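You operate a simulated robot arm through the tools that you are given. There is no shell and no other tool. Be economical: measure what you need, move in short steps, check, and stop when the job is done.

You are at the controls of a simulated two-armed robot. One attempt, no reset.

TASK
Wipe up the spill on the table top by the fridge with the white cloth and put it back.

The check looks at the end state, three seconds after you hand in, the way a careful person would. Anything else that was tipped, shoved, dropped, spilled or broken makes it a failure. Flat cloth is picked up by pressing the open fingertips on it (5 to 10 N) and closing them slowly along it; thin cloth reads only 2 to 8 mm in the jaws.

THE ROBOT
Two 6-joint arms with two-finger parallel grippers on one trunk, on a base that drives. Base frame: it is fixed to the floor where the robot stands at the start and does not move with it; the origin is under the middle of the robot, x ahead of it, y to its left, z up; the surface under the hand at the start is at about z = 0.72. Units: m, degrees, N and s.
The left shoulder is at the start at [0.05, 0.17, 1.16], the right one opposite. Each reaches about 1.092 m from its shoulder. Payload 1.57 kg a hand.
The TCP of each hand is the grasp point between the finger pads, 0.03 m short of the fingertips. In the tool frame z runs along the fingers and y along their closing line. The gripper opens to 0.08 m. The fingers are 0.017 m wide and 0.012 m thick; the gripper's body (0.04 by 0.082 m) begins 0.08 m behind the TCP.
Orientation is that of the tool frame in the base frame, as [roll, pitch, yaw] about the fixed x, y, z axes, in that order (R = Rz(yaw) Ry(pitch) Rx(roll)). With the fingers straight down and closing along the base's y, the tool's x points along the base's -x, its y along +y and its z along -z.

THE INTERFACE
- The arms move only by the tool play_rows. It takes "left_moves", "right_moves" or both (then of equal length, played together; a hand with none holds still); each is a list of rows, each a list of 7 numbers: the gripper command, from -1 (fully open) to 1 (shut), values between in proportion, then the shift along the base's x, y, z in m, then the turn, a rotation vector about the base's x, y, z in degrees. In form: [[gripper, tx, ty, tz, rx, ry, rz], ...]. A call has 1 to 8 rows; each row is the pose to reach, as a shift and turn from the pose commanded when the call began. A row lasts 0.2 s, in which the tool goes at most 0.05 m and 8.6 degrees; a call with a longer step from one row to the next is refused whole, and so is a gripper value outside its range. A pose out of reach is approached as far as the arm can. The call stops where the force on the tool passes 40 N (or 10 N more than at its start, if that is more) or the arm is blocked; 0.2 s more then pass. The fingers move at their own pace (about 0.045 m/s each) and stop on an object; they squeeze with about 40 N. The grip force told is the motor's: it shows also when the fingers shut on nothing. Time passes only in rows, and 0.2 s behind the last, so rows that repeat a pose let the fingers close. It gives the time, the measured TCP pose, the force on the tool (base axes), the opening and the grip force at its end, in the units of the frame above (readings bear some noise), with the torque about the TCP (base axes, N m) and any sound that the robot's microphone picked up.
- Cameras (640 x 400 px; columns grow to the right, rows downward): "scene" is now at [0.0291, -0.0036, 1.7173]; the picture's right is [-0.03, -1.00, 0.00], its down [-0.85, 0.03, -0.53] and it looks along [0.53, -0.02, -0.85] (base axes); focal length 291 px, centre (320, 200). "left" rides on the left gripper at [0.072, 0.007, -0.122] in its tool frame; the picture's right is [-0.09, 1.00, 0.00], its down [-0.84, -0.08, -0.54] and it looks along [-0.54, -0.05, 0.84] (tool axes); focal length 238 px, centre (320, 200). "right" rides on the right gripper at [0.072, -0.007, -0.122] in its tool frame; the picture's right is [0.09, 1.00, 0.00], its down [-0.84, 0.08, -0.54] and it looks along [-0.54, 0.05, 0.84] (tool axes); focal length 238 px, centre (320, 200).
- camera(camera): a new picture of that camera. The clock stands still meanwhile.
- move_column(by): slides the trunk up (or, below 0, down) by that many m; the arms and the scene camera ride with it, the base frame stays. It gives what a move gives, with no picture.
- steer(legs): drives the robot by 1 to 6 legs, each [ahead, left, turn to the left] in m, m and degrees, along the robot's own axes; the way and the turn of a leg run together, so that a leg with both is an arc; at most 1.5 m and 180 degrees a leg. The arms and the cameras ride along, it lands a little off, and it stops where it bumps. It gives what a move gives.
- head_to(pan, tilt): turns the head with the scene camera to pan (to the left, within 86 degrees either way) and tilt (down, from -29 to 69), counted from straight ahead of the robot. It gives what a move gives.
- point_at(camera, pixels): for up to 12 pixels [column, row] of the newest picture of that camera ("zoom" is the newest enlarged one), the place [x, y, z] in the base frame of the surface seen there, good to about 0.002 m. The clock stands still meanwhile.
- zoom(camera, box): a new picture of the part [left, top, right, bottom] of that camera's present view, enlarged. The clock stands still meanwhile.
- close_job(): hands the job in; it is judged then, once.

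Go step by step. Measure first, check grasps and placings, and put right what went wrong. The budget is 80 turns and 70 pictures, counting those below and the enlarged ones. Unless the task says otherwise, let go and move clear before handing in, and close with one line.

The tools are called as a command line: name --argument value ..., lists and objects as JSON in quotes. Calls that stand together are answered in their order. play_rows: Moves the arms, as the interface text tells. Its arguments: {"type":"object","properties":{"left_moves":{"type":"array"},"right_moves":{"type":"array"}},"required":[]} The other tools are called the same way: move_column (by) slides the trunk up or down; steer (legs) drives the base; head_to (pan, tilt) turns the head that bears the scene camera; camera (camera) takes a picture; point_at (camera, pixels) gives the place of the surface under pixels of a picture; zoom (camera, box) takes an enlarged picture of a part of a camera's view; close_job () hands the job in.

At the start:

```text
t: 0.0
left_eef_pos: [0.7195, 0.3186, 1.0498]
left_tcp_rot: [180.0, 0.0, 180.0]
left_contact_force: [-0.7, 0.6, 0.8]
left_wrist_torque: [-0.04, 0.0, 0.01]
left_opening: 0.08
left_grasp_force: 0.1
right_eef_pos: [0.633, -0.1685, 1.05]
right_tcp_rot: [180.0, 0.0, -179.9]
right_contact_force: [0.0, 0.4, -0.6]
right_wrist_torque: [-0.01, -0.04, -0.01]
right_opening: 0.08
right_grasp_force: 0.0
trunk travel left (down, up): [-0.775, 0.195]
robot x, y, heading: [-0.0031, 0.0004, -0.1]
head pan, tilt: [-1.9, 57.9]
```

scene: 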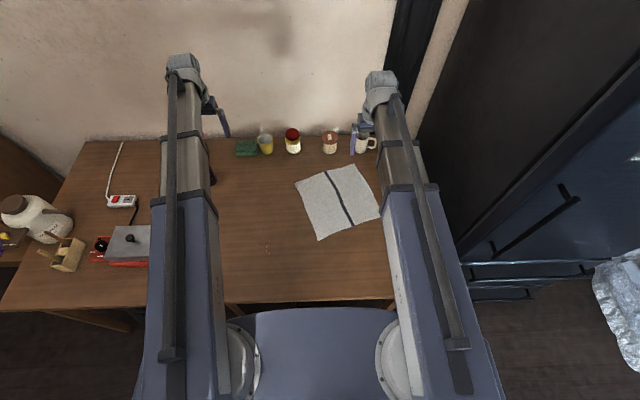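
right: 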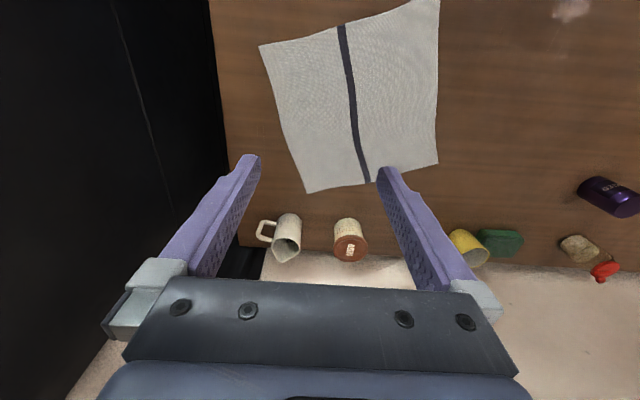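
left: 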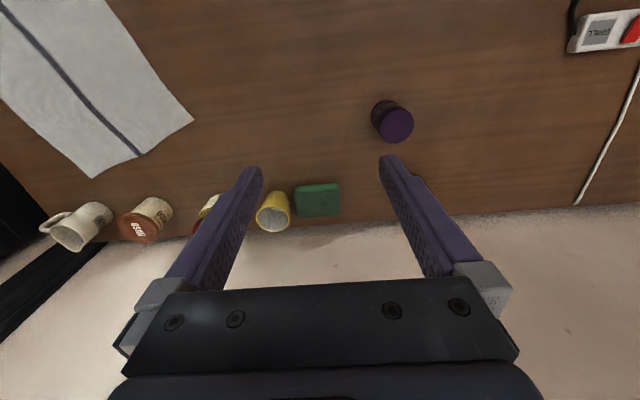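

The white cloth lies around scene (338,200), and there are faint marks at scene (267,250) and right (570,8). I'll enlarge these to find the spill.

zoom --camera "scene" --box '[200, 120, 400, 310]'

zoom --camera "right" --box '[420, 0, 640, 140]'

```text
2.11 times, centred on (300, 215) of scene
```

zoom: 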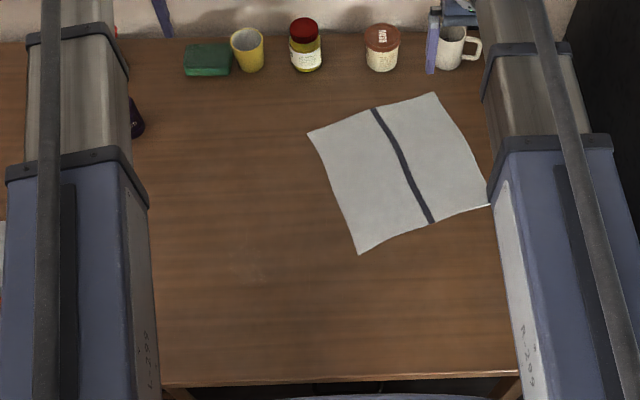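

```text
2.86 times, centred on (530, 70) of right
```

zoom: 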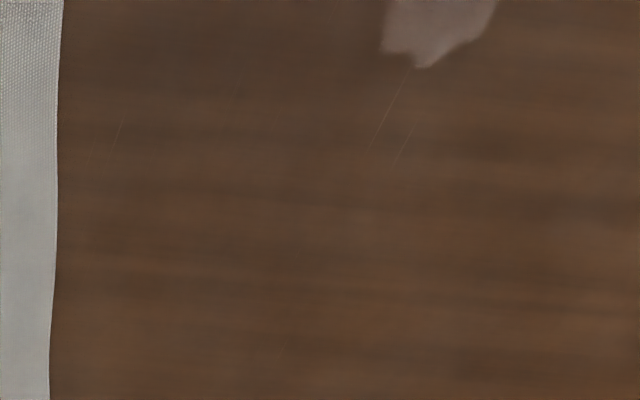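

A clear spill peeks into the right view at (570,8). I'll measure it, the cloth's corners, and the scene.

point_at --camera "right" --pixels '[[570, 8], [566, 22], [262, 47], [307, 192], [437, 163], [438, 3], [285, 235], [350, 240], [470, 245], [610, 195]]'

play_rows --right_moves '[[-1, -0.04, 0.03, 0, 0, 0, 0], [-1, -0.08, 0.06, 0, 0, 0, 0], [-1, -0.12, 0.08, 0, 0, 0, 0], [-1, -0.16, 0.1, 0, 0, 0, 0]]'

camera --camera "right"

```text
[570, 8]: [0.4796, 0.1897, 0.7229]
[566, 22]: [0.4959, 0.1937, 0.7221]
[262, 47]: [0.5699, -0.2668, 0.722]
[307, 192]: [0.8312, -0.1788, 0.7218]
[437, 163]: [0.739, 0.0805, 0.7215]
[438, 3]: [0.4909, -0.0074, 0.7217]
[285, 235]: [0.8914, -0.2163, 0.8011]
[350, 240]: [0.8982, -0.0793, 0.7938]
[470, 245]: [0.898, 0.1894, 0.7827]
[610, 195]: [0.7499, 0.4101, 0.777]
```

```text
t: 1.0
left_eef_pos: [0.7188, 0.3186, 1.0502]
left_tcp_rot: [179.9, -0.1, 180.0]
left_contact_force: [-0.5, 0.0, -0.4]
left_wrist_torque: [-0.01, -0.06, -0.02]
left_opening: 0.0799
left_grasp_force: 0.0
right_eef_pos: [0.4719, -0.0688, 1.0494]
right_tcp_rot: [-180.0, 0.0, 180.0]
right_contact_force: [0.0, -0.3, 0.4]
right_wrist_torque: [0.0, 0.0, 0.03]
right_opening: 0.0798
right_grasp_force: 0.1
trunk travel left (down, up): [-0.775, 0.195]
robot x, y, heading: [-0.0021, 0.0002, -0.1]
head pan, tilt: [-1.9, 57.9]
```

```text
64 pictures are left
```

right: 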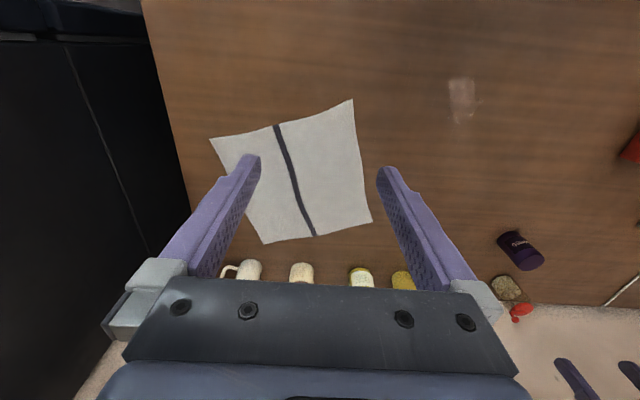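

The spill is now fully in view around (462,100). I'll enlarge it and look for other spots.

zoom --camera "right" --box '[400, 50, 528, 130]'

point_at --camera "right" --pixels '[[450, 80], [474, 80], [478, 100], [458, 123], [450, 104], [211, 138], [264, 242], [371, 222], [352, 100]]'

```text
5.00 times, centred on (464, 90) of right
```

zoom: 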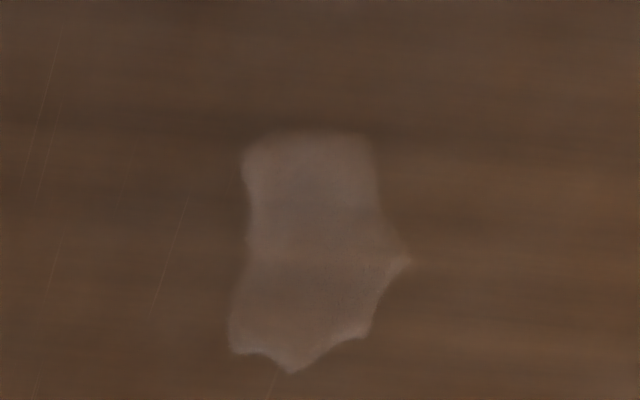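

```text
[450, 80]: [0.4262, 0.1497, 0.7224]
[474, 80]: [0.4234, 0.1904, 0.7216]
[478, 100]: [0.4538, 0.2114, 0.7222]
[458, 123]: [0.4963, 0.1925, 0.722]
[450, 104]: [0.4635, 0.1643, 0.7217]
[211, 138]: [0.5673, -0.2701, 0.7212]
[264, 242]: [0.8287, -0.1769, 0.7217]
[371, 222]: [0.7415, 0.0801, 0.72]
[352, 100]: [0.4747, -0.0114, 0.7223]
```

Spill: x 0.42–0.50, y 0.15–0.21. Cloth: a 0.27 m square centred at (0.655,-0.094). I'll pinch the cloth's left edge with the left hand and pull it over the spill, clearing the right hand out of the way first.

play_rows --right_moves '[[-1, 0, -0.04, 0, 0, 0, 0], [-1, 0, -0.08, 0, 0, 0, 0], [-1, 0, -0.12, 0, 0, 0, 0], [-1, 0, -0.16, 0, 0, 0, 0], [-1, 0, -0.18, 0, 0, 0, 0], [-1, 0, -0.18, 0, 0, 0, 0], [-1, 0, -0.18, 0, 0, 0, 0], [-1, 0, -0.18, 0, 0, 0, 0]]' --left_moves '[[-1, -0.012, -0.041, 0, 0, 0, 0], [-1, -0.024, -0.082, 0, 0, 0, 0], [-1, -0.036, -0.123, 0, 0, 0, 0], [-1, -0.048, -0.164, 0, 0, 0, 0], [-1, -0.06, -0.205, 0, 0, 0, 0], [-1, -0.072, -0.246, 0, 0, 0, 0], [-1, -0.084, -0.287, 0, 0, 0, 0], [-0.5, -0.094, -0.327, 0, 0, 0, 0]]'

play_rows --left_moves '[[-0.3, 0, 0, -0.045, 0, 0, 0], [-0.3, 0, 0, -0.09, 0, 0, 0], [-0.3, 0, 0, -0.135, 0, 0, 0], [-0.3, 0, 0, -0.18, 0, 0, 0], [-0.3, 0, 0, -0.22, 0, 0, 0], [-0.3, 0, 0, -0.25, 0, 0, 0], [-0.3, 0, 0, -0.27, 0, 0, 0], [-0.3, 0, 0, -0.28, 0, 0, 0]]'

camera --camera "left"

camera --camera "scene"

```text
t: 2.8
left_eef_pos: [0.6257, -0.0088, 1.0496]
left_tcp_rot: [180.0, 0.0, -179.9]
left_contact_force: [-1.3, 0.3, 0.2]
left_wrist_torque: [0.0, 0.0, 0.01]
left_opening: 0.0598
left_grasp_force: 0.0
right_eef_pos: [0.4731, -0.2481, 1.0499]
right_tcp_rot: [-180.0, 0.1, 180.0]
right_contact_force: [-0.5, 0.3, -0.7]
right_wrist_torque: [-0.01, -0.01, 0.0]
right_opening: 0.0801
right_grasp_force: 0.1
trunk travel left (down, up): [-0.775, 0.195]
robot x, y, heading: [0.0026, 0.0003, 0.0]
head pan, tilt: [-1.9, 57.9]
```

```text
t: 4.6
left_eef_pos: [0.6239, -0.0072, 1.0498]
left_tcp_rot: [-179.9, -0.1, -180.0]
left_contact_force: [0.3, 0.8, 0.6]
left_wrist_torque: [-0.06, 0.0, -0.01]
left_opening: 0.052
left_grasp_force: 0.2
left hand out of reach, approached as far as the arm can: row 1, 2, 3, 4, 5, 6, 7, 8
right_eef_pos: [0.4731, -0.2497, 1.0497]
right_tcp_rot: [-179.9, 0.0, -180.0]
right_contact_force: [-0.4, -0.3, -0.1]
right_wrist_torque: [-0.01, 0.01, -0.01]
right_opening: 0.08
right_grasp_force: 0.1
trunk travel left (down, up): [-0.775, 0.195]
robot x, y, heading: [0.0015, -0.0054, -0.1]
head pan, tilt: [-1.9, 57.9]
```

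```text
62 pictures are left
```

left: 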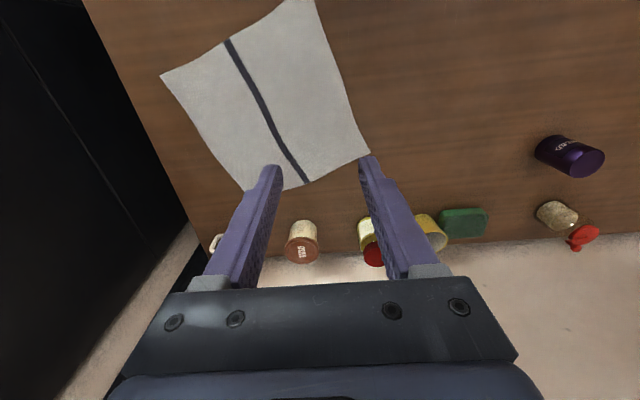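

```text
61 pictures are left
```

scene: 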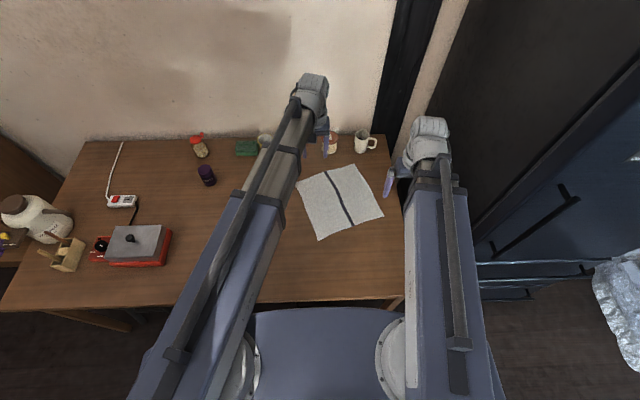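

The left hand refused to go down as out of reach, and the left view is unchanged. I'll test a small step down to see whether the arm or the column has to provide the descent.

play_rows --left_moves '[[-0.3, 0, 0, -0.01, 0, 0, 0], [-0.3, 0, 0, -0.02, 0, 0, 0]]'

play_rows --right_moves '[[-1, 0, 0, -0.01, 0, 0, 0], [-1, 0, 0, -0.02, 0, 0, 0]]'

```text
t: 5.2
left_eef_pos: [0.6247, -0.0075, 1.0492]
left_tcp_rot: [-180.0, 0.0, -179.9]
left_contact_force: [-0.8, 0.3, -0.2]
left_wrist_torque: [0.04, 0.01, 0.01]
left_opening: 0.0521
left_grasp_force: 0.1
left hand out of reach, approached as far as the arm can: row 1, 2
right_eef_pos: [0.4743, -0.2489, 1.0494]
right_tcp_rot: [179.9, 0.1, 180.0]
right_contact_force: [0.1, -0.6, -0.4]
right_wrist_torque: [-0.01, 0.03, 0.01]
right_opening: 0.0799
right_grasp_force: 0.0
trunk travel left (down, up): [-0.775, 0.195]
robot x, y, heading: [0.0013, -0.0008, -0.0]
head pan, tilt: [-1.9, 57.9]
```

```text
t: 5.8
left_eef_pos: [0.6265, -0.0079, 1.0493]
left_tcp_rot: [180.0, 0.0, -179.9]
left_contact_force: [-0.3, -0.5, 0.3]
left_wrist_torque: [0.02, -0.04, 0.0]
left_opening: 0.0521
left_grasp_force: 0.1
right_eef_pos: [0.474, -0.2484, 1.0501]
right_tcp_rot: [-179.9, 0.0, -180.0]
right_contact_force: [0.0, 0.9, 0.4]
right_wrist_torque: [-0.01, 0.0, -0.01]
right_opening: 0.08
right_grasp_force: 0.0
right hand out of reach, approached as far as the arm can: row 1, 2
trunk travel left (down, up): [-0.775, 0.195]
robot x, y, heading: [-0.0, -0.0007, -0.4]
head pan, tilt: [-1.9, 57.9]
```

Neither hand can go lower with the fingers vertical, so the column must do the descent. I'll raise the right hand first so it stays clear.

play_rows --right_moves '[[-1, 0, 0, 0.04, 0, 0, 0], [-1, 0, 0, 0.08, 0, 0, 0], [-1, 0, 0, 0.12, 0, 0, 0], [-1, 0, 0, 0.15, 0, 0, 0]]'

move_column --by -0.2

```text
t: 6.8
left_eef_pos: [0.6246, -0.0063, 1.0492]
left_tcp_rot: [-180.0, 0.1, 180.0]
left_contact_force: [-0.7, 1.0, 0.1]
left_wrist_torque: [0.01, -0.04, 0.02]
left_opening: 0.0521
left_grasp_force: 0.1
right_eef_pos: [0.4732, -0.2489, 1.0499]
right_tcp_rot: [-180.0, 0.0, -179.8]
right_contact_force: [0.0, -0.2, -0.4]
right_wrist_torque: [-0.01, -0.03, -0.01]
right_opening: 0.0801
right_grasp_force: 0.1
right hand out of reach, approached as far as the arm can: row 1, 2, 3, 4
trunk travel left (down, up): [-0.775, 0.195]
robot x, y, heading: [0.0009, -0.0024, -0.1]
head pan, tilt: [-1.9, 57.9]
```

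```text
t: 9.0
left_eef_pos: [0.6245, -0.0074, 0.8495]
left_tcp_rot: [-180.0, 0.0, 180.0]
left_contact_force: [0.3, 1.1, 0.3]
left_wrist_torque: [0.0, 0.02, 0.0]
left_opening: 0.052
left_grasp_force: 0.1
right_eef_pos: [0.4718, -0.2491, 0.8501]
right_tcp_rot: [180.0, -0.1, 180.0]
right_contact_force: [-0.5, -0.5, 0.3]
right_wrist_torque: [0.01, 0.0, -0.01]
right_opening: 0.0802
right_grasp_force: 0.1
trunk travel left (down, up): [-0.575, 0.395]
robot x, y, heading: [0.0003, 0.0001, -0.2]
head pan, tilt: [-1.9, 57.9]
```

The links lie in a horizontal plane, so height comes only from the column and both hands descend together. I'll look at the scene and find the table's front edge to park the right hand off the table.

camera --camera "scene"

play_rows --right_moves '[[-1, -0.04, 0, 0, 0, 0, 0], [-1, -0.08, 0, 0, 0, 0, 0]]'

camera --camera "right"

```text
60 pictures are left
```

scene: 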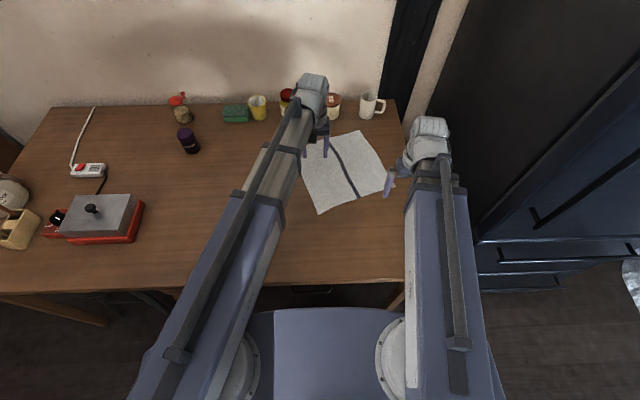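

```text
t: 9.6
left_eef_pos: [0.6249, -0.0078, 0.8487]
left_tcp_rot: [180.0, 0.0, -179.9]
left_contact_force: [-0.1, 0.3, 0.3]
left_wrist_torque: [0.01, -0.01, -0.02]
left_opening: 0.0521
left_grasp_force: 0.0
right_eef_pos: [0.4465, -0.2617, 0.8487]
right_tcp_rot: [-180.0, -0.2, 180.0]
right_contact_force: [-0.8, -0.1, -0.9]
right_wrist_torque: [0.03, 0.05, -0.03]
right_opening: 0.0799
right_grasp_force: 0.0
right hand out of reach, approached as far as the arm can: row 1, 2
trunk travel left (down, up): [-0.575, 0.395]
robot x, y, heading: [0.0037, 0.0023, -0.1]
head pan, tilt: [-1.9, 57.9]
```

```text
59 pictures are left
```

right: 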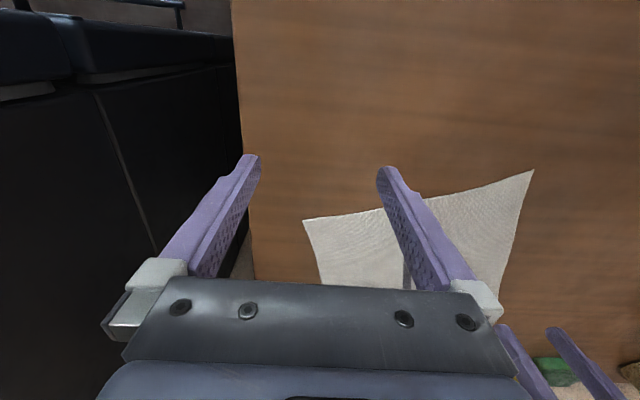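

The right hand stops at about 0.41 m from its shoulder, so the arms telescope between 0.41 and 1.09 m. I'll measure the table edges, the fridge and the tall objects.

point_at --camera "scene" --pixels '[[320, 284], [230, 287], [402, 265], [395, 115], [480, 235], [560, 285], [625, 290], [95, 208], [20, 230], [560, 200], [560, 330], [10, 285]]'

play_rows --right_moves '[[-1, 0.03, 0, 0.002, 0, -8, 0], [-1, 0.06, 0, 0.008, 0, -16, 0], [-1, 0.09, 0, 0.018, 0, -24, 0]]'

```text
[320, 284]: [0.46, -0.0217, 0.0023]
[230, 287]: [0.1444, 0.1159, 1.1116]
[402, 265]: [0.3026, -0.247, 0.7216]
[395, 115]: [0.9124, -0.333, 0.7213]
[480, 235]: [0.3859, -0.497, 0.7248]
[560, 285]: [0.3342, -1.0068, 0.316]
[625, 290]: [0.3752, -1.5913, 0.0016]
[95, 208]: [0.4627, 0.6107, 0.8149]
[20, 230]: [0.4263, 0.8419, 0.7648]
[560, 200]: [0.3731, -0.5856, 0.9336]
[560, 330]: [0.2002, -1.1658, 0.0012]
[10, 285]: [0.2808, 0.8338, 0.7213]
```

```text
t: 10.4
left_eef_pos: [0.6244, -0.0075, 0.8502]
left_tcp_rot: [180.0, 0.0, 180.0]
left_contact_force: [-0.5, -0.5, 0.0]
left_wrist_torque: [0.01, -0.01, -0.05]
left_opening: 0.052
left_grasp_force: 0.0
right_eef_pos: [0.5383, -0.2612, 0.8684]
right_tcp_rot: [179.9, 24.1, -179.9]
right_contact_force: [-0.3, -0.2, 0.0]
right_wrist_torque: [-0.02, 0.01, 0.01]
right_opening: 0.08
right_grasp_force: 0.2
trunk travel left (down, up): [-0.575, 0.395]
robot x, y, heading: [-0.0011, -0.0009, 0.1]
head pan, tilt: [-1.9, 57.9]
```

The right hand tilts up well (now 24°). The table's front edge is at x≈0.28. I'll tilt the right hand further to keep it well above the table.

play_rows --right_moves '[[-1, 0.024, 0, 0.015, 0, -8.5, 0], [-1, 0.048, 0, 0.033, 0, -17, 0], [-1, 0.072, 0, 0.054, 0, -25.5, 0]]'

move_column --by -0.09

camera --camera "left"

camera --camera "scene"

```text
t: 11.2
left_eef_pos: [0.6244, -0.0071, 0.8502]
left_tcp_rot: [179.9, 0.0, -179.9]
left_contact_force: [-0.3, 0.0, 0.1]
left_wrist_torque: [-0.01, 0.0, 0.01]
left_opening: 0.0521
left_grasp_force: 0.1
right_eef_pos: [0.6137, -0.2625, 0.9272]
right_tcp_rot: [-180.0, 49.4, 180.0]
right_contact_force: [0.3, -0.6, -0.2]
right_wrist_torque: [0.01, 0.0, 0.01]
right_opening: 0.08
right_grasp_force: 0.1
right hand out of reach, approached as far as the arm can: row 1, 2, 3
trunk travel left (down, up): [-0.575, 0.395]
robot x, y, heading: [-0.0028, 0.0012, -0.1]
head pan, tilt: [-1.9, 57.9]
```

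```text
t: 12.4
left_eef_pos: [0.6255, -0.0076, 0.7598]
left_tcp_rot: [180.0, 0.0, -180.0]
left_contact_force: [-0.4, 1.4, 0.9]
left_wrist_torque: [-0.02, 0.0, 0.01]
left_opening: 0.0519
left_grasp_force: 0.0
right_eef_pos: [0.6151, -0.2634, 0.8355]
right_tcp_rot: [180.0, 49.4, 180.0]
right_contact_force: [0.2, 0.3, 0.2]
right_wrist_torque: [0.0, -0.03, 0.02]
right_opening: 0.0802
right_grasp_force: 0.1
trunk travel left (down, up): [-0.485, 0.485]
robot x, y, heading: [-0.0014, -0.0029, 0.0]
head pan, tilt: [-1.9, 57.9]
```

```text
58 pictures are left
```

left: 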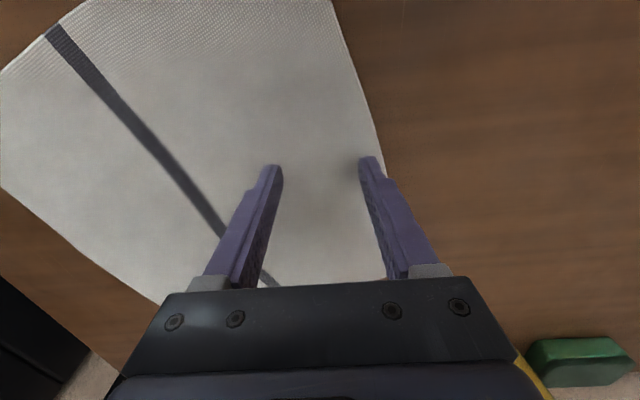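

```text
57 pictures are left
```

scene: 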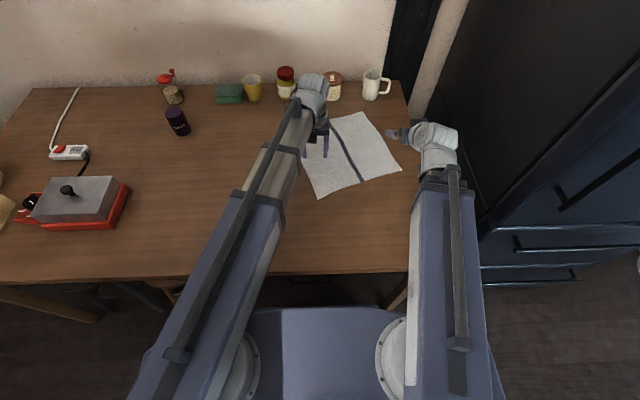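

The outer fingertip at left (370,160) sits only about 1 cm inside the cloth edge, and pulling to the spill would go under the arm's minimum radius. I'll back the base 0.12 m, then reach forward again and slightly further in.

steer --legs '[[-0.12, 0, 0]]'

play_rows --left_moves '[[-0.3, 0.04, -0.005, 0, 0, 0, 0], [-0.3, 0.08, -0.01, 0, 0, 0, 0], [-0.3, 0.12, -0.015, 0, 0, 0, 0]]'

move_column --by -0.007

```text
t: 13.7
left_eef_pos: [0.5029, -0.0077, 0.7599]
left_tcp_rot: [-180.0, 0.0, 179.9]
left_contact_force: [1.0, -0.2, 1.2]
left_wrist_torque: [0.0, -0.04, 0.01]
left_opening: 0.0521
left_grasp_force: 0.0
right_eef_pos: [0.4919, -0.2632, 0.8362]
right_tcp_rot: [-180.0, 49.4, 180.0]
right_contact_force: [-0.2, 0.2, -0.1]
right_wrist_torque: [-0.02, 0.03, 0.0]
right_opening: 0.0797
right_grasp_force: 0.0
trunk travel left (down, up): [-0.485, 0.485]
robot x, y, heading: [-0.1199, -0.0012, 0.1]
head pan, tilt: [-1.9, 57.9]
```

```text
t: 14.5
left_eef_pos: [0.6237, -0.0222, 0.7589]
left_tcp_rot: [179.9, 0.0, 179.9]
left_contact_force: [0.2, -0.3, -1.0]
left_wrist_torque: [0.0, -0.01, -0.01]
left_opening: 0.0518
left_grasp_force: 0.1
right_eef_pos: [0.4934, -0.2634, 0.837]
right_tcp_rot: [-180.0, 49.4, 180.0]
right_contact_force: [-0.6, 0.3, -0.2]
right_wrist_torque: [-0.01, 0.03, 0.02]
right_opening: 0.0802
right_grasp_force: 0.0
trunk travel left (down, up): [-0.485, 0.485]
robot x, y, heading: [-0.12, -0.001, -0.1]
head pan, tilt: [-1.9, 57.9]
```

```text
t: 15.0
left_eef_pos: [0.6228, -0.0223, 0.7532]
left_tcp_rot: [-180.0, 0.1, -180.0]
left_contact_force: [0.7, -0.2, -1.2]
left_wrist_torque: [-0.01, -0.01, -0.01]
left_opening: 0.052
left_grasp_force: 0.1
right_eef_pos: [0.4922, -0.263, 0.8296]
right_tcp_rot: [180.0, 49.4, -180.0]
right_contact_force: [0.3, 0.1, -0.8]
right_wrist_torque: [0.02, -0.02, 0.01]
right_opening: 0.0796
right_grasp_force: 0.2
trunk travel left (down, up): [-0.478, 0.492]
robot x, y, heading: [-0.118, -0.0012, 0.1]
head pan, tilt: [-1.9, 57.9]
```

Fingertips are at about 0.723, just above the cloth with no force yet. I'll lower in small steps.

move_column --by -0.003

```text
t: 15.5
left_eef_pos: [0.6225, -0.0223, 0.7512]
left_tcp_rot: [179.9, 0.1, -179.9]
left_contact_force: [4.7, -0.1, 25.4]
left_wrist_torque: [-0.09, -0.09, 0.0]
left_opening: 0.052
left_grasp_force: 0.0
right_eef_pos: [0.4917, -0.2629, 0.8279]
right_tcp_rot: [180.0, 49.4, 180.0]
right_contact_force: [0.5, 0.6, 0.5]
right_wrist_torque: [-0.01, 0.01, -0.01]
right_opening: 0.0799
right_grasp_force: 0.0
trunk travel left (down, up): [-0.475, 0.495]
robot x, y, heading: [-0.119, -0.0013, 0.0]
head pan, tilt: [-1.9, 57.9]
```

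25 N is too hard; I'll back off about 1.3 mm to get 5–10 N.

move_column --by 0.0013

```text
t: 16.1
left_eef_pos: [0.6215, -0.0238, 0.7513]
left_tcp_rot: [180.0, 0.0, 180.0]
left_contact_force: [3.3, 0.7, 10.0]
left_wrist_torque: [-0.07, -0.05, 0.0]
left_opening: 0.0521
left_grasp_force: 0.0
right_eef_pos: [0.4937, -0.2629, 0.8279]
right_tcp_rot: [179.9, 49.3, -180.0]
right_contact_force: [0.6, 0.0, 0.0]
right_wrist_torque: [-0.01, -0.02, 0.01]
right_opening: 0.08
right_grasp_force: 0.1
trunk travel left (down, up): [-0.476, 0.494]
robot x, y, heading: [-0.1192, 0.0023, 0.0]
head pan, tilt: [-1.9, 57.9]
```

10 N: good. Closing slowly.

play_rows --left_moves '[[-0.15, 0, 0, 0, 0, 0, 0], [0.0, 0, 0, 0, 0, 0, 0], [0.15, 0, 0, 0, 0, 0, 0], [0.3, 0, 0, 0, 0, 0, 0], [0.45, 0, 0, 0, 0, 0, 0], [0.6, 0, 0, 0, 0, 0, 0], [0.8, 0, 0, 0, 0, 0, 0], [1, 0, 0, 0, 0, 0, 0]]'

play_rows --left_moves '[[1, 0, 0, 0, 0, 0, 0], [1, 0, 0, 0, 0, 0, 0], [1, 0, 0, 0, 0, 0, 0]]'

camera --camera "left"

```text
t: 17.9
left_eef_pos: [0.6241, -0.0232, 0.7516]
left_tcp_rot: [179.9, 0.0, -180.0]
left_contact_force: [-0.3, 0.1, 5.8]
left_wrist_torque: [-0.02, -0.01, 0.01]
left_opening: 0.0024
left_grasp_force: 16.3
right_eef_pos: [0.4925, -0.2639, 0.8281]
right_tcp_rot: [180.0, 49.3, -180.0]
right_contact_force: [0.0, 1.2, -0.1]
right_wrist_torque: [0.02, 0.0, -0.01]
right_opening: 0.08
right_grasp_force: 0.1
trunk travel left (down, up): [-0.476, 0.494]
robot x, y, heading: [-0.123, -0.0014, 0.0]
head pan, tilt: [-1.9, 57.9]
```

```text
t: 18.6
left_eef_pos: [0.623, -0.0228, 0.7502]
left_tcp_rot: [180.0, 0.0, -180.0]
left_contact_force: [-0.5, -0.1, 5.9]
left_wrist_torque: [0.02, 0.0, 0.03]
left_opening: 0.0022
left_grasp_force: 23.9
right_eef_pos: [0.4933, -0.2644, 0.8269]
right_tcp_rot: [179.9, 49.5, -180.0]
right_contact_force: [-0.7, -0.1, 0.1]
right_wrist_torque: [0.01, 0.02, 0.01]
right_opening: 0.0804
right_grasp_force: 0.1
trunk travel left (down, up): [-0.476, 0.494]
robot x, y, heading: [-0.1221, 0.0023, -0.1]
head pan, tilt: [-1.9, 57.9]
```

```text
56 pictures are left
```

left: 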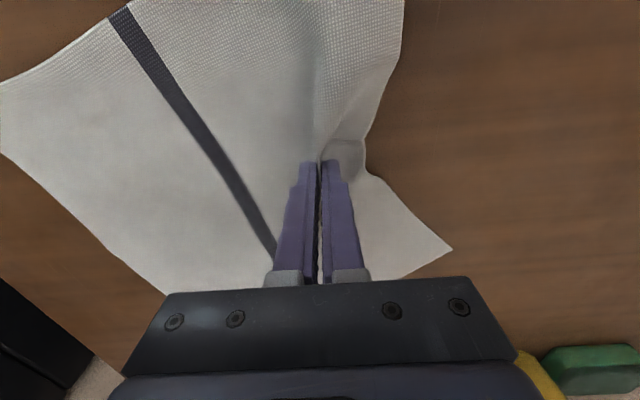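

Pinched (2.2 mm, fold visible at (330,165)). Now I'll drag it over to the spill, keeping light contact.

play_rows --left_moves '[[1, -0.027, 0.034, 0, 0, 0, 0], [1, -0.054, 0.068, 0, 0, 0, 0], [1, -0.081, 0.102, 0, 0, 0, 0], [1, -0.108, 0.136, 0, 0, 0, 0]]'

camera --camera "scene"

```text
t: 19.6
left_eef_pos: [0.5139, 0.1147, 0.7519]
left_tcp_rot: [180.0, 0.0, 179.8]
left_contact_force: [-1.1, 0.1, 6.7]
left_wrist_torque: [0.0, 0.05, 0.02]
left_opening: 0.0022
left_grasp_force: 24.4
right_eef_pos: [0.4941, -0.2627, 0.8278]
right_tcp_rot: [-179.9, 49.4, 179.9]
right_contact_force: [0.7, -0.3, 0.4]
right_wrist_torque: [0.01, -0.05, -0.03]
right_opening: 0.0802
right_grasp_force: 0.0
trunk travel left (down, up): [-0.476, 0.494]
robot x, y, heading: [-0.1217, 0.0009, 0.1]
head pan, tilt: [-1.9, 57.9]
```

```text
55 pictures are left
```

scene: 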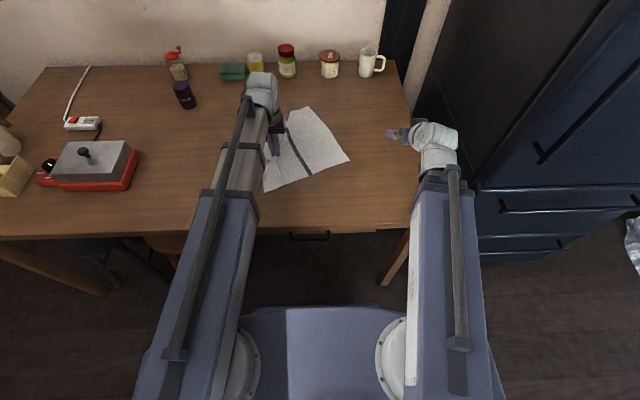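

The cloth follows flat. Continuing over and past the spill.

play_rows --left_moves '[[1, -0.027, 0.034, 0, 0, 0, 0], [1, -0.054, 0.068, 0, 0, 0, 0], [1, -0.081, 0.102, 0, 0, 0, 0], [1, -0.108, 0.135, 0, 0, 0, 0]]'

camera --camera "scene"

camera --camera "left"

```text
t: 20.6
left_eef_pos: [0.4063, 0.2488, 0.7515]
left_tcp_rot: [180.0, 0.0, 179.8]
left_contact_force: [1.4, -1.4, 8.6]
left_wrist_torque: [-0.04, 0.0, 0.06]
left_opening: 0.0025
left_grasp_force: 23.8
right_eef_pos: [0.4931, -0.2636, 0.8284]
right_tcp_rot: [180.0, 49.4, 179.9]
right_contact_force: [-0.4, -0.2, -0.1]
right_wrist_torque: [-0.01, 0.03, -0.03]
right_opening: 0.0802
right_grasp_force: 0.0
trunk travel left (down, up): [-0.476, 0.494]
robot x, y, heading: [-0.1227, -0.001, -0.1]
head pan, tilt: [-1.9, 57.9]
```

```text
54 pictures are left
```

scene: 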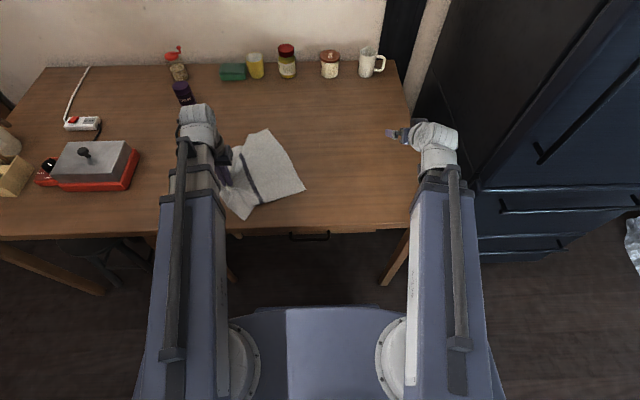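

```text
53 pictures are left
```

left: 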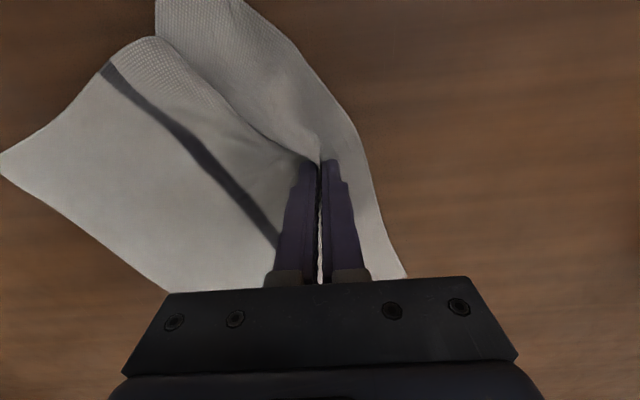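

The cloth covers the spill area. I'll rub with the pinched fingertips over the spill and finish by pulling the cloth out again.

play_rows --left_moves '[[1, 0.02, -0.04, 0, 0, 0, 0], [1, 0.02, -0.085, 0, 0, 0, 0], [1, 0.035, -0.105, 0, 0, 0, 0], [1, 0.035, -0.065, 0, 0, 0, 0], [1, 0.04, -0.03, 0, 0, 0, 0], [1, 0.06, -0.06, 0, 0, 0, 0], [1, 0.06, -0.105, 0, 0, 0, 0], [1, 0.075, -0.075, 0, 0, 0, 0]]'

play_rows --left_moves '[[1, 0.005, 0.04, 0, 0, 0, 0], [1, 0.02, 0.015, 0, 0, 0, 0], [1, 0.015, -0.025, 0, 0, 0, 0], [1, -0.015, -0.005, 0, 0, 0, 0], [1, -0.035, 0.025, 0, 0, 0, 0], [1, -0.055, 0.045, 0, 0, 0, 0], [1, -0.075, 0.075, 0, 0, 0, 0], [1, -0.085, 0.095, 0, 0, 0, 0]]'

camera --camera "left"

camera --camera "scene"

```text
t: 22.4
left_eef_pos: [0.4823, 0.1736, 0.7515]
left_tcp_rot: [180.0, 0.1, 180.0]
left_contact_force: [-1.7, -2.6, 6.2]
left_wrist_torque: [-0.06, 0.01, 0.05]
left_opening: 0.002
left_grasp_force: 23.9
right_eef_pos: [0.4927, -0.264, 0.8294]
right_tcp_rot: [-180.0, 49.4, 179.9]
right_contact_force: [-0.3, -0.8, 0.1]
right_wrist_torque: [0.0, 0.04, 0.0]
right_opening: 0.08
right_grasp_force: 0.1
trunk travel left (down, up): [-0.476, 0.494]
robot x, y, heading: [-0.1179, -0.0004, -0.3]
head pan, tilt: [-1.9, 57.9]
```

```text
t: 24.2
left_eef_pos: [0.398, 0.2685, 0.7518]
left_tcp_rot: [180.0, 0.0, 179.8]
left_contact_force: [0.9, -3.6, 7.8]
left_wrist_torque: [-0.13, -0.05, 0.0]
left_opening: 0.0022
left_grasp_force: 24.2
right_eef_pos: [0.4927, -0.2637, 0.8276]
right_tcp_rot: [180.0, 49.4, 179.9]
right_contact_force: [-0.4, -0.6, -0.3]
right_wrist_torque: [-0.04, -0.01, 0.0]
right_opening: 0.0801
right_grasp_force: 0.2
trunk travel left (down, up): [-0.476, 0.494]
robot x, y, heading: [-0.12, 0.0015, 0.3]
head pan, tilt: [-1.9, 57.9]
```

```text
52 pictures are left
```

left: 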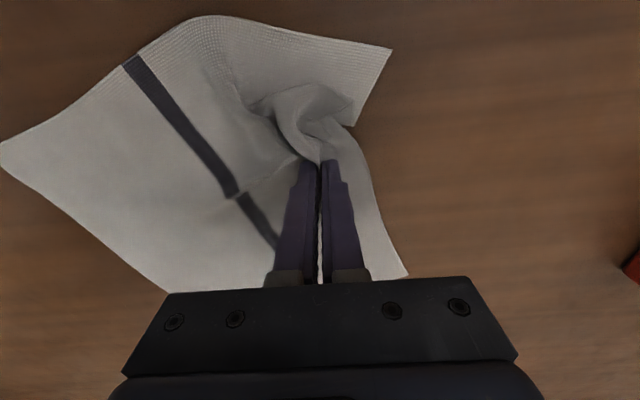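

```text
51 pictures are left
```

scene: 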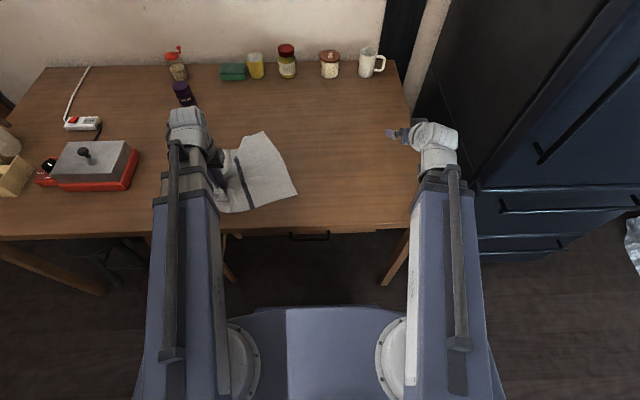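

The cloth has rubbed the whole spill area. I'll let go, raise, and look at the cloth before taking its other edge with the right hand.

play_rows --left_moves '[[0.7, 0, 0, 0, 0, 0, 0], [0.4, 0, 0, 0, 0, 0, 0], [0.3, 0, 0, 0, 0, 0, 0]]'

move_column --by 0.15

play_rows --left_moves '[[-1, 0, 0.045, 0, 0, 0, 0], [-1, 0, 0.09, 0, 0, 0, 0], [-1, 0, 0.13, 0, 0, 0, 0]]'

camera --camera "left"

zoom --camera "scene" --box '[150, 60, 420, 240]'

```text
t: 25.1
left_eef_pos: [0.3975, 0.2687, 0.7519]
left_tcp_rot: [180.0, 0.0, -179.9]
left_contact_force: [-0.4, 0.0, 8.1]
left_wrist_torque: [0.01, 0.04, 0.01]
left_opening: 0.0251
left_grasp_force: 0.0
right_eef_pos: [0.4929, -0.2632, 0.828]
right_tcp_rot: [180.0, 49.4, 179.9]
right_contact_force: [-0.2, -0.8, -0.7]
right_wrist_torque: [0.0, 0.02, 0.0]
right_opening: 0.08
right_grasp_force: 0.0
trunk travel left (down, up): [-0.476, 0.494]
robot x, y, heading: [-0.1238, 0.0007, -0.1]
head pan, tilt: [-1.9, 57.9]
```

```text
t: 26.8
left_eef_pos: [0.3988, 0.2678, 0.9016]
left_tcp_rot: [-179.9, 0.0, 180.0]
left_contact_force: [1.3, -0.7, -0.3]
left_wrist_torque: [0.0, 0.04, -0.01]
left_opening: 0.0275
left_grasp_force: 0.0
right_eef_pos: [0.493, -0.2613, 0.9783]
right_tcp_rot: [180.0, 49.3, 180.0]
right_contact_force: [1.5, 1.2, -1.0]
right_wrist_torque: [0.0, -0.01, -0.02]
right_opening: 0.0797
right_grasp_force: 0.2
trunk travel left (down, up): [-0.626, 0.344]
robot x, y, heading: [-0.1163, 0.0033, -0.1]
head pan, tilt: [-1.9, 57.9]
```

```text
t: 27.6
left_eef_pos: [0.4, 0.3994, 0.9017]
left_tcp_rot: [-180.0, 0.0, 180.0]
left_contact_force: [0.3, 0.1, -0.6]
left_wrist_torque: [-0.01, 0.01, -0.03]
left_opening: 0.0801
left_grasp_force: 0.1
right_eef_pos: [0.4933, -0.2628, 0.9771]
right_tcp_rot: [179.9, 49.4, 179.9]
right_contact_force: [-0.2, 0.6, 0.5]
right_wrist_torque: [0.0, 0.01, 0.0]
right_opening: 0.0803
right_grasp_force: 0.1
trunk travel left (down, up): [-0.626, 0.344]
robot x, y, heading: [-0.1206, 0.003, 0.2]
head pan, tilt: [-1.9, 57.9]
```

```text
50 pictures are left
```

left: 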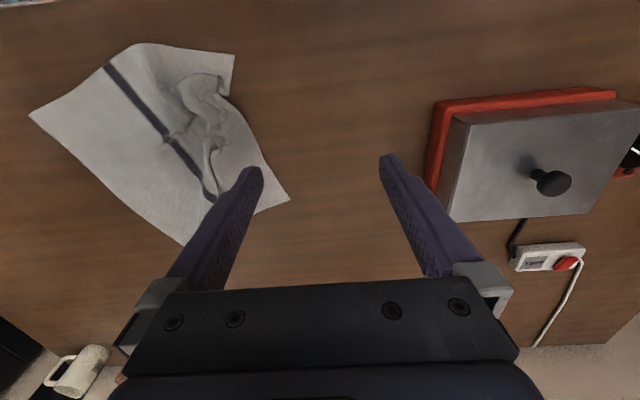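

```text
2.22 times, centred on (285, 150) of scene
```

zoom: 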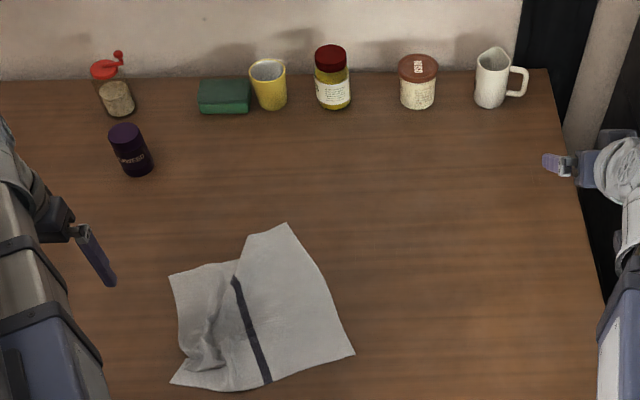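

The cloth lies over the spill, wrinkled at the left side. I'll measure its corners.

point_at --camera "left" --pixels '[[33, 115], [182, 243], [285, 200], [233, 57], [145, 45], [100, 175]]'

play_rows --left_moves '[[-1, 0.028, 0, 0.003, 0, -8.5, 0], [-1, 0.056, 0, 0.009, 0, -17, 0], [-1, 0.083, 0, 0.02, 0, -25.5, 0], [-1, 0.108, 0, 0.035, 0, -34, 0], [-1, 0.13, 0, 0.053, 0, -42, 0], [-1, 0.153, 0, 0.072, 0, -50, 0]]' --right_moves '[[-1, -0.023, 0, -0.018, 0, 8, 0], [-1, -0.047, 0, -0.036, 0, 16.5, 0], [-1, -0.073, 0, -0.053, 0, 25, 0], [-1, -0.1, 0, -0.064, 0, 33, 0], [-1, -0.13, 0, -0.072, 0, 41, 0], [-1, -0.155, 0, -0.075, 0, 49.4, 0]]'

```text
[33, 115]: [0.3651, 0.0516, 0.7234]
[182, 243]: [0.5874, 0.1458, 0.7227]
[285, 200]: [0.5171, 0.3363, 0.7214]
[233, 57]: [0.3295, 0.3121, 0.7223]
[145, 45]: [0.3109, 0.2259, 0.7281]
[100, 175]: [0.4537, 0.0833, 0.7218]
```

```text
t: 29.0
left_eef_pos: [0.5518, 0.3987, 0.9788]
left_tcp_rot: [180.0, 50.0, 179.9]
left_contact_force: [0.3, -0.1, 0.8]
left_wrist_torque: [-0.03, 0.03, 0.02]
left_opening: 0.0799
left_grasp_force: 0.1
left hand out of reach, approached as far as the arm can: row 6
right_eef_pos: [0.3382, -0.2636, 0.901]
right_tcp_rot: [-180.0, -0.1, -180.0]
right_contact_force: [-0.1, -1.0, -0.3]
right_wrist_torque: [0.01, 0.02, 0.01]
right_opening: 0.0802
right_grasp_force: 0.1
right hand out of reach, approached as far as the arm can: row 1, 2, 3, 4
trunk travel left (down, up): [-0.626, 0.344]
robot x, y, heading: [-0.1182, 0.0019, 0.2]
head pan, tilt: [-1.9, 57.9]
```

Cloth orientation has kept within about 4° of the original. I'll take the opposite edge with the right hand at about (0.50, 0.15) and pull back to the original place.

play_rows --right_moves '[[-1, 0.017, 0.045, 0, 0, 0, 0], [-1, 0.034, 0.09, 0, 0, 0, 0], [-1, 0.051, 0.135, 0, 0, 0, 0], [-1, 0.068, 0.18, 0, 0, 0, 0], [-1, 0.085, 0.225, 0, 0, 0, 0], [-1, 0.102, 0.27, 0, 0, 0, 0], [-1, 0.119, 0.315, 0, 0, 0, 0], [-0.6, 0.135, 0.36, 0, 0, 0, 0]]'

play_rows --right_moves '[[-0.3, 0.014, 0.027, 0, 0, 0, 0], [-0.3, 0.027, 0.054, 0, 0, 0, 0], [-0.3, 0.027, 0.054, 0, 0, 0, 0]]'

move_column --by -0.138

camera --camera "right"

```text
t: 30.8
left_eef_pos: [0.552, 0.3994, 0.9787]
left_tcp_rot: [-180.0, 49.9, 180.0]
left_contact_force: [0.2, 0.3, -0.8]
left_wrist_torque: [0.01, 0.01, 0.04]
left_opening: 0.0799
left_grasp_force: 0.1
right_eef_pos: [0.4742, 0.0978, 0.901]
right_tcp_rot: [-179.9, 0.0, -180.0]
right_contact_force: [-0.4, -0.1, -1.1]
right_wrist_torque: [0.01, 0.02, -0.01]
right_opening: 0.0639
right_grasp_force: 0.0
trunk travel left (down, up): [-0.626, 0.344]
robot x, y, heading: [-0.1232, 0.0014, 0.0]
head pan, tilt: [-1.9, 57.9]
```

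```text
t: 31.6
left_eef_pos: [0.5514, 0.3974, 0.9781]
left_tcp_rot: [180.0, 49.8, 179.9]
left_contact_force: [-0.4, -0.6, 0.0]
left_wrist_torque: [0.01, 0.0, -0.02]
left_opening: 0.0798
left_grasp_force: 0.1
right_eef_pos: [0.4995, 0.1513, 0.9024]
right_tcp_rot: [180.0, 0.1, -180.0]
right_contact_force: [-0.7, 0.3, -1.4]
right_wrist_torque: [-0.03, 0.01, 0.01]
right_opening: 0.052
right_grasp_force: 0.0
trunk travel left (down, up): [-0.626, 0.344]
robot x, y, heading: [-0.1203, 0.0006, 0.1]
head pan, tilt: [-1.9, 57.9]
```

```text
t: 33.2
left_eef_pos: [0.5516, 0.3992, 0.842]
left_tcp_rot: [-180.0, 49.9, 180.0]
left_contact_force: [0.6, 0.2, -0.3]
left_wrist_torque: [0.01, 0.01, 0.0]
left_opening: 0.0801
left_grasp_force: 0.0
right_eef_pos: [0.5008, 0.1514, 0.7634]
right_tcp_rot: [-180.0, 0.0, 179.9]
right_contact_force: [0.3, -0.2, 0.1]
right_wrist_torque: [0.02, 0.03, -0.01]
right_opening: 0.052
right_grasp_force: 0.0
trunk travel left (down, up): [-0.488, 0.482]
robot x, y, heading: [-0.1202, 0.0012, 0.2]
head pan, tilt: [-1.9, 57.9]
```

```text
48 pictures are left
```

right: 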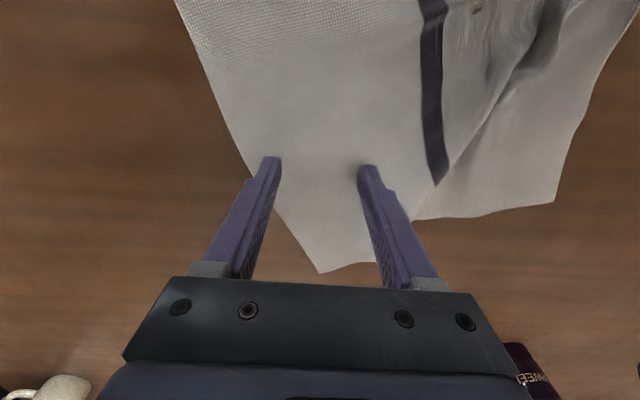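

Both fingertips are over the cloth (265,160) and (370,165). I'll shift slightly inward and press.

play_rows --right_moves '[[-0.3, 0, 0.008, 0, 0, 0, 0], [-0.3, 0, 0.008, 0, 0, 0, 0]]'

move_column --by -0.0118

```text
t: 33.9
left_eef_pos: [0.5502, 0.3995, 0.8412]
left_tcp_rot: [-180.0, 49.9, 179.9]
left_contact_force: [0.2, 0.0, 0.3]
left_wrist_torque: [-0.03, 0.0, 0.03]
left_opening: 0.08
left_grasp_force: 0.0
right_eef_pos: [0.5012, 0.1589, 0.7635]
right_tcp_rot: [-180.0, 0.0, 179.9]
right_contact_force: [-0.4, -0.4, 0.8]
right_wrist_torque: [0.01, 0.0, -0.01]
right_opening: 0.0521
right_grasp_force: 0.1
trunk travel left (down, up): [-0.488, 0.482]
robot x, y, heading: [-0.1209, 0.0042, 0.3]
head pan, tilt: [-1.9, 57.9]
```

```text
t: 34.5
left_eef_pos: [0.5513, 0.3983, 0.8305]
left_tcp_rot: [179.9, 49.9, -180.0]
left_contact_force: [-0.9, 0.2, -0.2]
left_wrist_torque: [0.01, -0.02, 0.02]
left_opening: 0.0798
left_grasp_force: 0.0
right_eef_pos: [0.4999, 0.1591, 0.7512]
right_tcp_rot: [-180.0, 0.0, -179.9]
right_contact_force: [-0.4, -0.4, 2.7]
right_wrist_torque: [0.01, 0.0, 0.01]
right_opening: 0.0521
right_grasp_force: 0.0
trunk travel left (down, up): [-0.476, 0.494]
robot x, y, heading: [-0.1202, 0.0024, 0.1]
head pan, tilt: [-1.9, 57.9]
```

2.7 N; a touch more is needed.

move_column --by -0.0006

```text
t: 35.0
left_eef_pos: [0.551, 0.3976, 0.8296]
left_tcp_rot: [179.9, 49.9, 180.0]
left_contact_force: [0.3, 0.7, 0.6]
left_wrist_torque: [-0.01, -0.01, 0.01]
left_opening: 0.0802
left_grasp_force: 0.0
right_eef_pos: [0.5001, 0.1586, 0.7512]
right_tcp_rot: [180.0, 0.1, -180.0]
right_contact_force: [-0.3, -0.2, 12.8]
right_wrist_torque: [0.02, 0.02, 0.0]
right_opening: 0.0517
right_grasp_force: 0.1
trunk travel left (down, up): [-0.476, 0.494]
robot x, y, heading: [-0.1191, 0.0009, 0.1]
head pan, tilt: [-1.9, 57.9]
```

move_column --by 0.0003

play_rows --right_moves '[[-0.15, 0, 0, 0, 0, 0, 0], [0.0, 0, 0, 0, 0, 0, 0], [0.15, 0, 0, 0, 0, 0, 0], [0.3, 0, 0, 0, 0, 0, 0], [0.45, 0, 0, 0, 0, 0, 0], [0.6, 0, 0, 0, 0, 0, 0], [0.8, 0, 0, 0, 0, 0, 0], [1, 0, 0, 0, 0, 0, 0]]'

play_rows --right_moves '[[1, 0, 0, 0, 0, 0, 0], [1, 0, 0, 0, 0, 0, 0]]'

camera --camera "right"

```text
t: 35.5
left_eef_pos: [0.5514, 0.3991, 0.8296]
left_tcp_rot: [-179.9, 50.0, 179.8]
left_contact_force: [0.1, 0.6, 0.7]
left_wrist_torque: [-0.01, -0.02, 0.03]
left_opening: 0.0801
left_grasp_force: 0.1
right_eef_pos: [0.5002, 0.1581, 0.7499]
right_tcp_rot: [179.9, 0.0, -179.9]
right_contact_force: [-0.4, 0.4, 8.7]
right_wrist_torque: [0.01, -0.04, -0.01]
right_opening: 0.052
right_grasp_force: 0.1
trunk travel left (down, up): [-0.476, 0.494]
robot x, y, heading: [-0.1189, 0.0017, -0.1]
head pan, tilt: [-1.9, 57.9]
```

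```text
t: 37.2
left_eef_pos: [0.5509, 0.3985, 0.8305]
left_tcp_rot: [-180.0, 49.9, -180.0]
left_contact_force: [0.0, 0.2, -1.1]
left_wrist_torque: [0.0, 0.0, 0.02]
left_opening: 0.08
left_grasp_force: 0.1
right_eef_pos: [0.4988, 0.1582, 0.7519]
right_tcp_rot: [-179.9, 0.0, -179.9]
right_contact_force: [-0.5, 0.4, 9.4]
right_wrist_torque: [0.0, -0.02, 0.02]
right_opening: 0.0023
right_grasp_force: 17.7
trunk travel left (down, up): [-0.476, 0.494]
robot x, y, heading: [-0.1214, 0.0008, 0.1]
head pan, tilt: [-1.9, 57.9]
```

```text
t: 37.9
left_eef_pos: [0.5525, 0.3984, 0.8307]
left_tcp_rot: [180.0, 50.0, -179.9]
left_contact_force: [-0.3, -0.2, 0.1]
left_wrist_torque: [0.01, 0.0, 0.01]
left_opening: 0.0798
left_grasp_force: 0.1
right_eef_pos: [0.4999, 0.1588, 0.7515]
right_tcp_rot: [-180.0, 0.0, 179.9]
right_contact_force: [-0.8, -0.7, 8.8]
right_wrist_torque: [0.04, 0.01, 0.02]
right_opening: 0.0023
right_grasp_force: 24.0
trunk travel left (down, up): [-0.476, 0.494]
robot x, y, heading: [-0.1219, 0.0007, -0.2]
head pan, tilt: [-1.9, 57.9]
```

```text
47 pictures are left
```

right: 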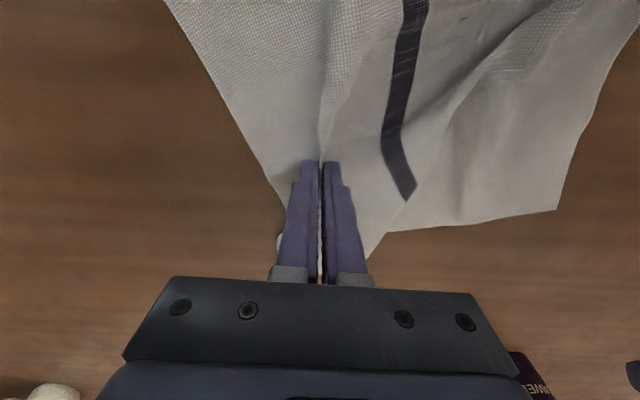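

Gripped (2.3 mm). Pulling the cloth back towards its old place.

play_rows --right_moves '[[1, 0.022, -0.036, 0, 0, 0, 0], [1, 0.045, -0.072, 0, 0, 0, 0], [1, 0.068, -0.108, 0, 0, 0, 0], [1, 0.09, -0.144, 0, 0, 0, 0], [1, 0.113, -0.18, 0, 0, 0, 0], [1, 0.135, -0.216, 0, 0, 0, 0], [1, 0.158, -0.252, 0, 0, 0, 0], [1, 0.18, -0.288, 0, 0, 0, 0]]'

camera --camera "scene"

camera --camera "right"

```text
t: 39.6
left_eef_pos: [0.5515, 0.399, 0.8294]
left_tcp_rot: [179.9, 50.0, 180.0]
left_contact_force: [0.2, -0.3, 0.2]
left_wrist_torque: [0.03, 0.04, -0.06]
left_opening: 0.0802
left_grasp_force: 0.1
right_eef_pos: [0.6798, -0.1292, 0.7518]
right_tcp_rot: [-180.0, 0.0, 179.9]
right_contact_force: [-1.2, 1.2, 6.1]
right_wrist_torque: [0.06, -0.03, 0.01]
right_opening: 0.0021
right_grasp_force: 24.0
trunk travel left (down, up): [-0.476, 0.494]
robot x, y, heading: [-0.1183, -0.0003, 0.2]
head pan, tilt: [-1.9, 57.9]
```

```text
46 pictures are left
```

scene: 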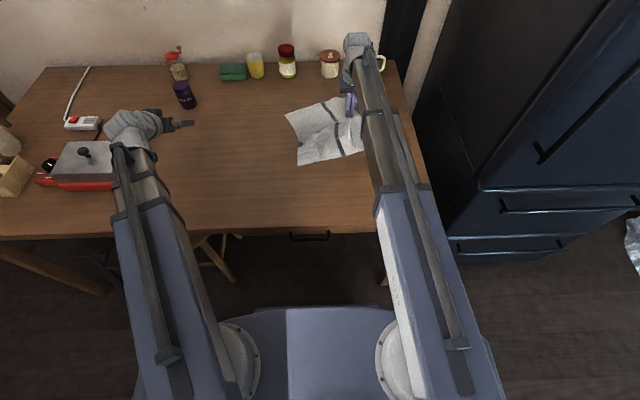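

```text
45 pictures are left
```

right: 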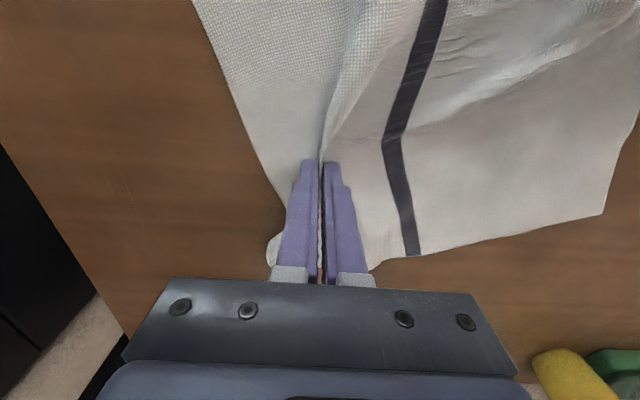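

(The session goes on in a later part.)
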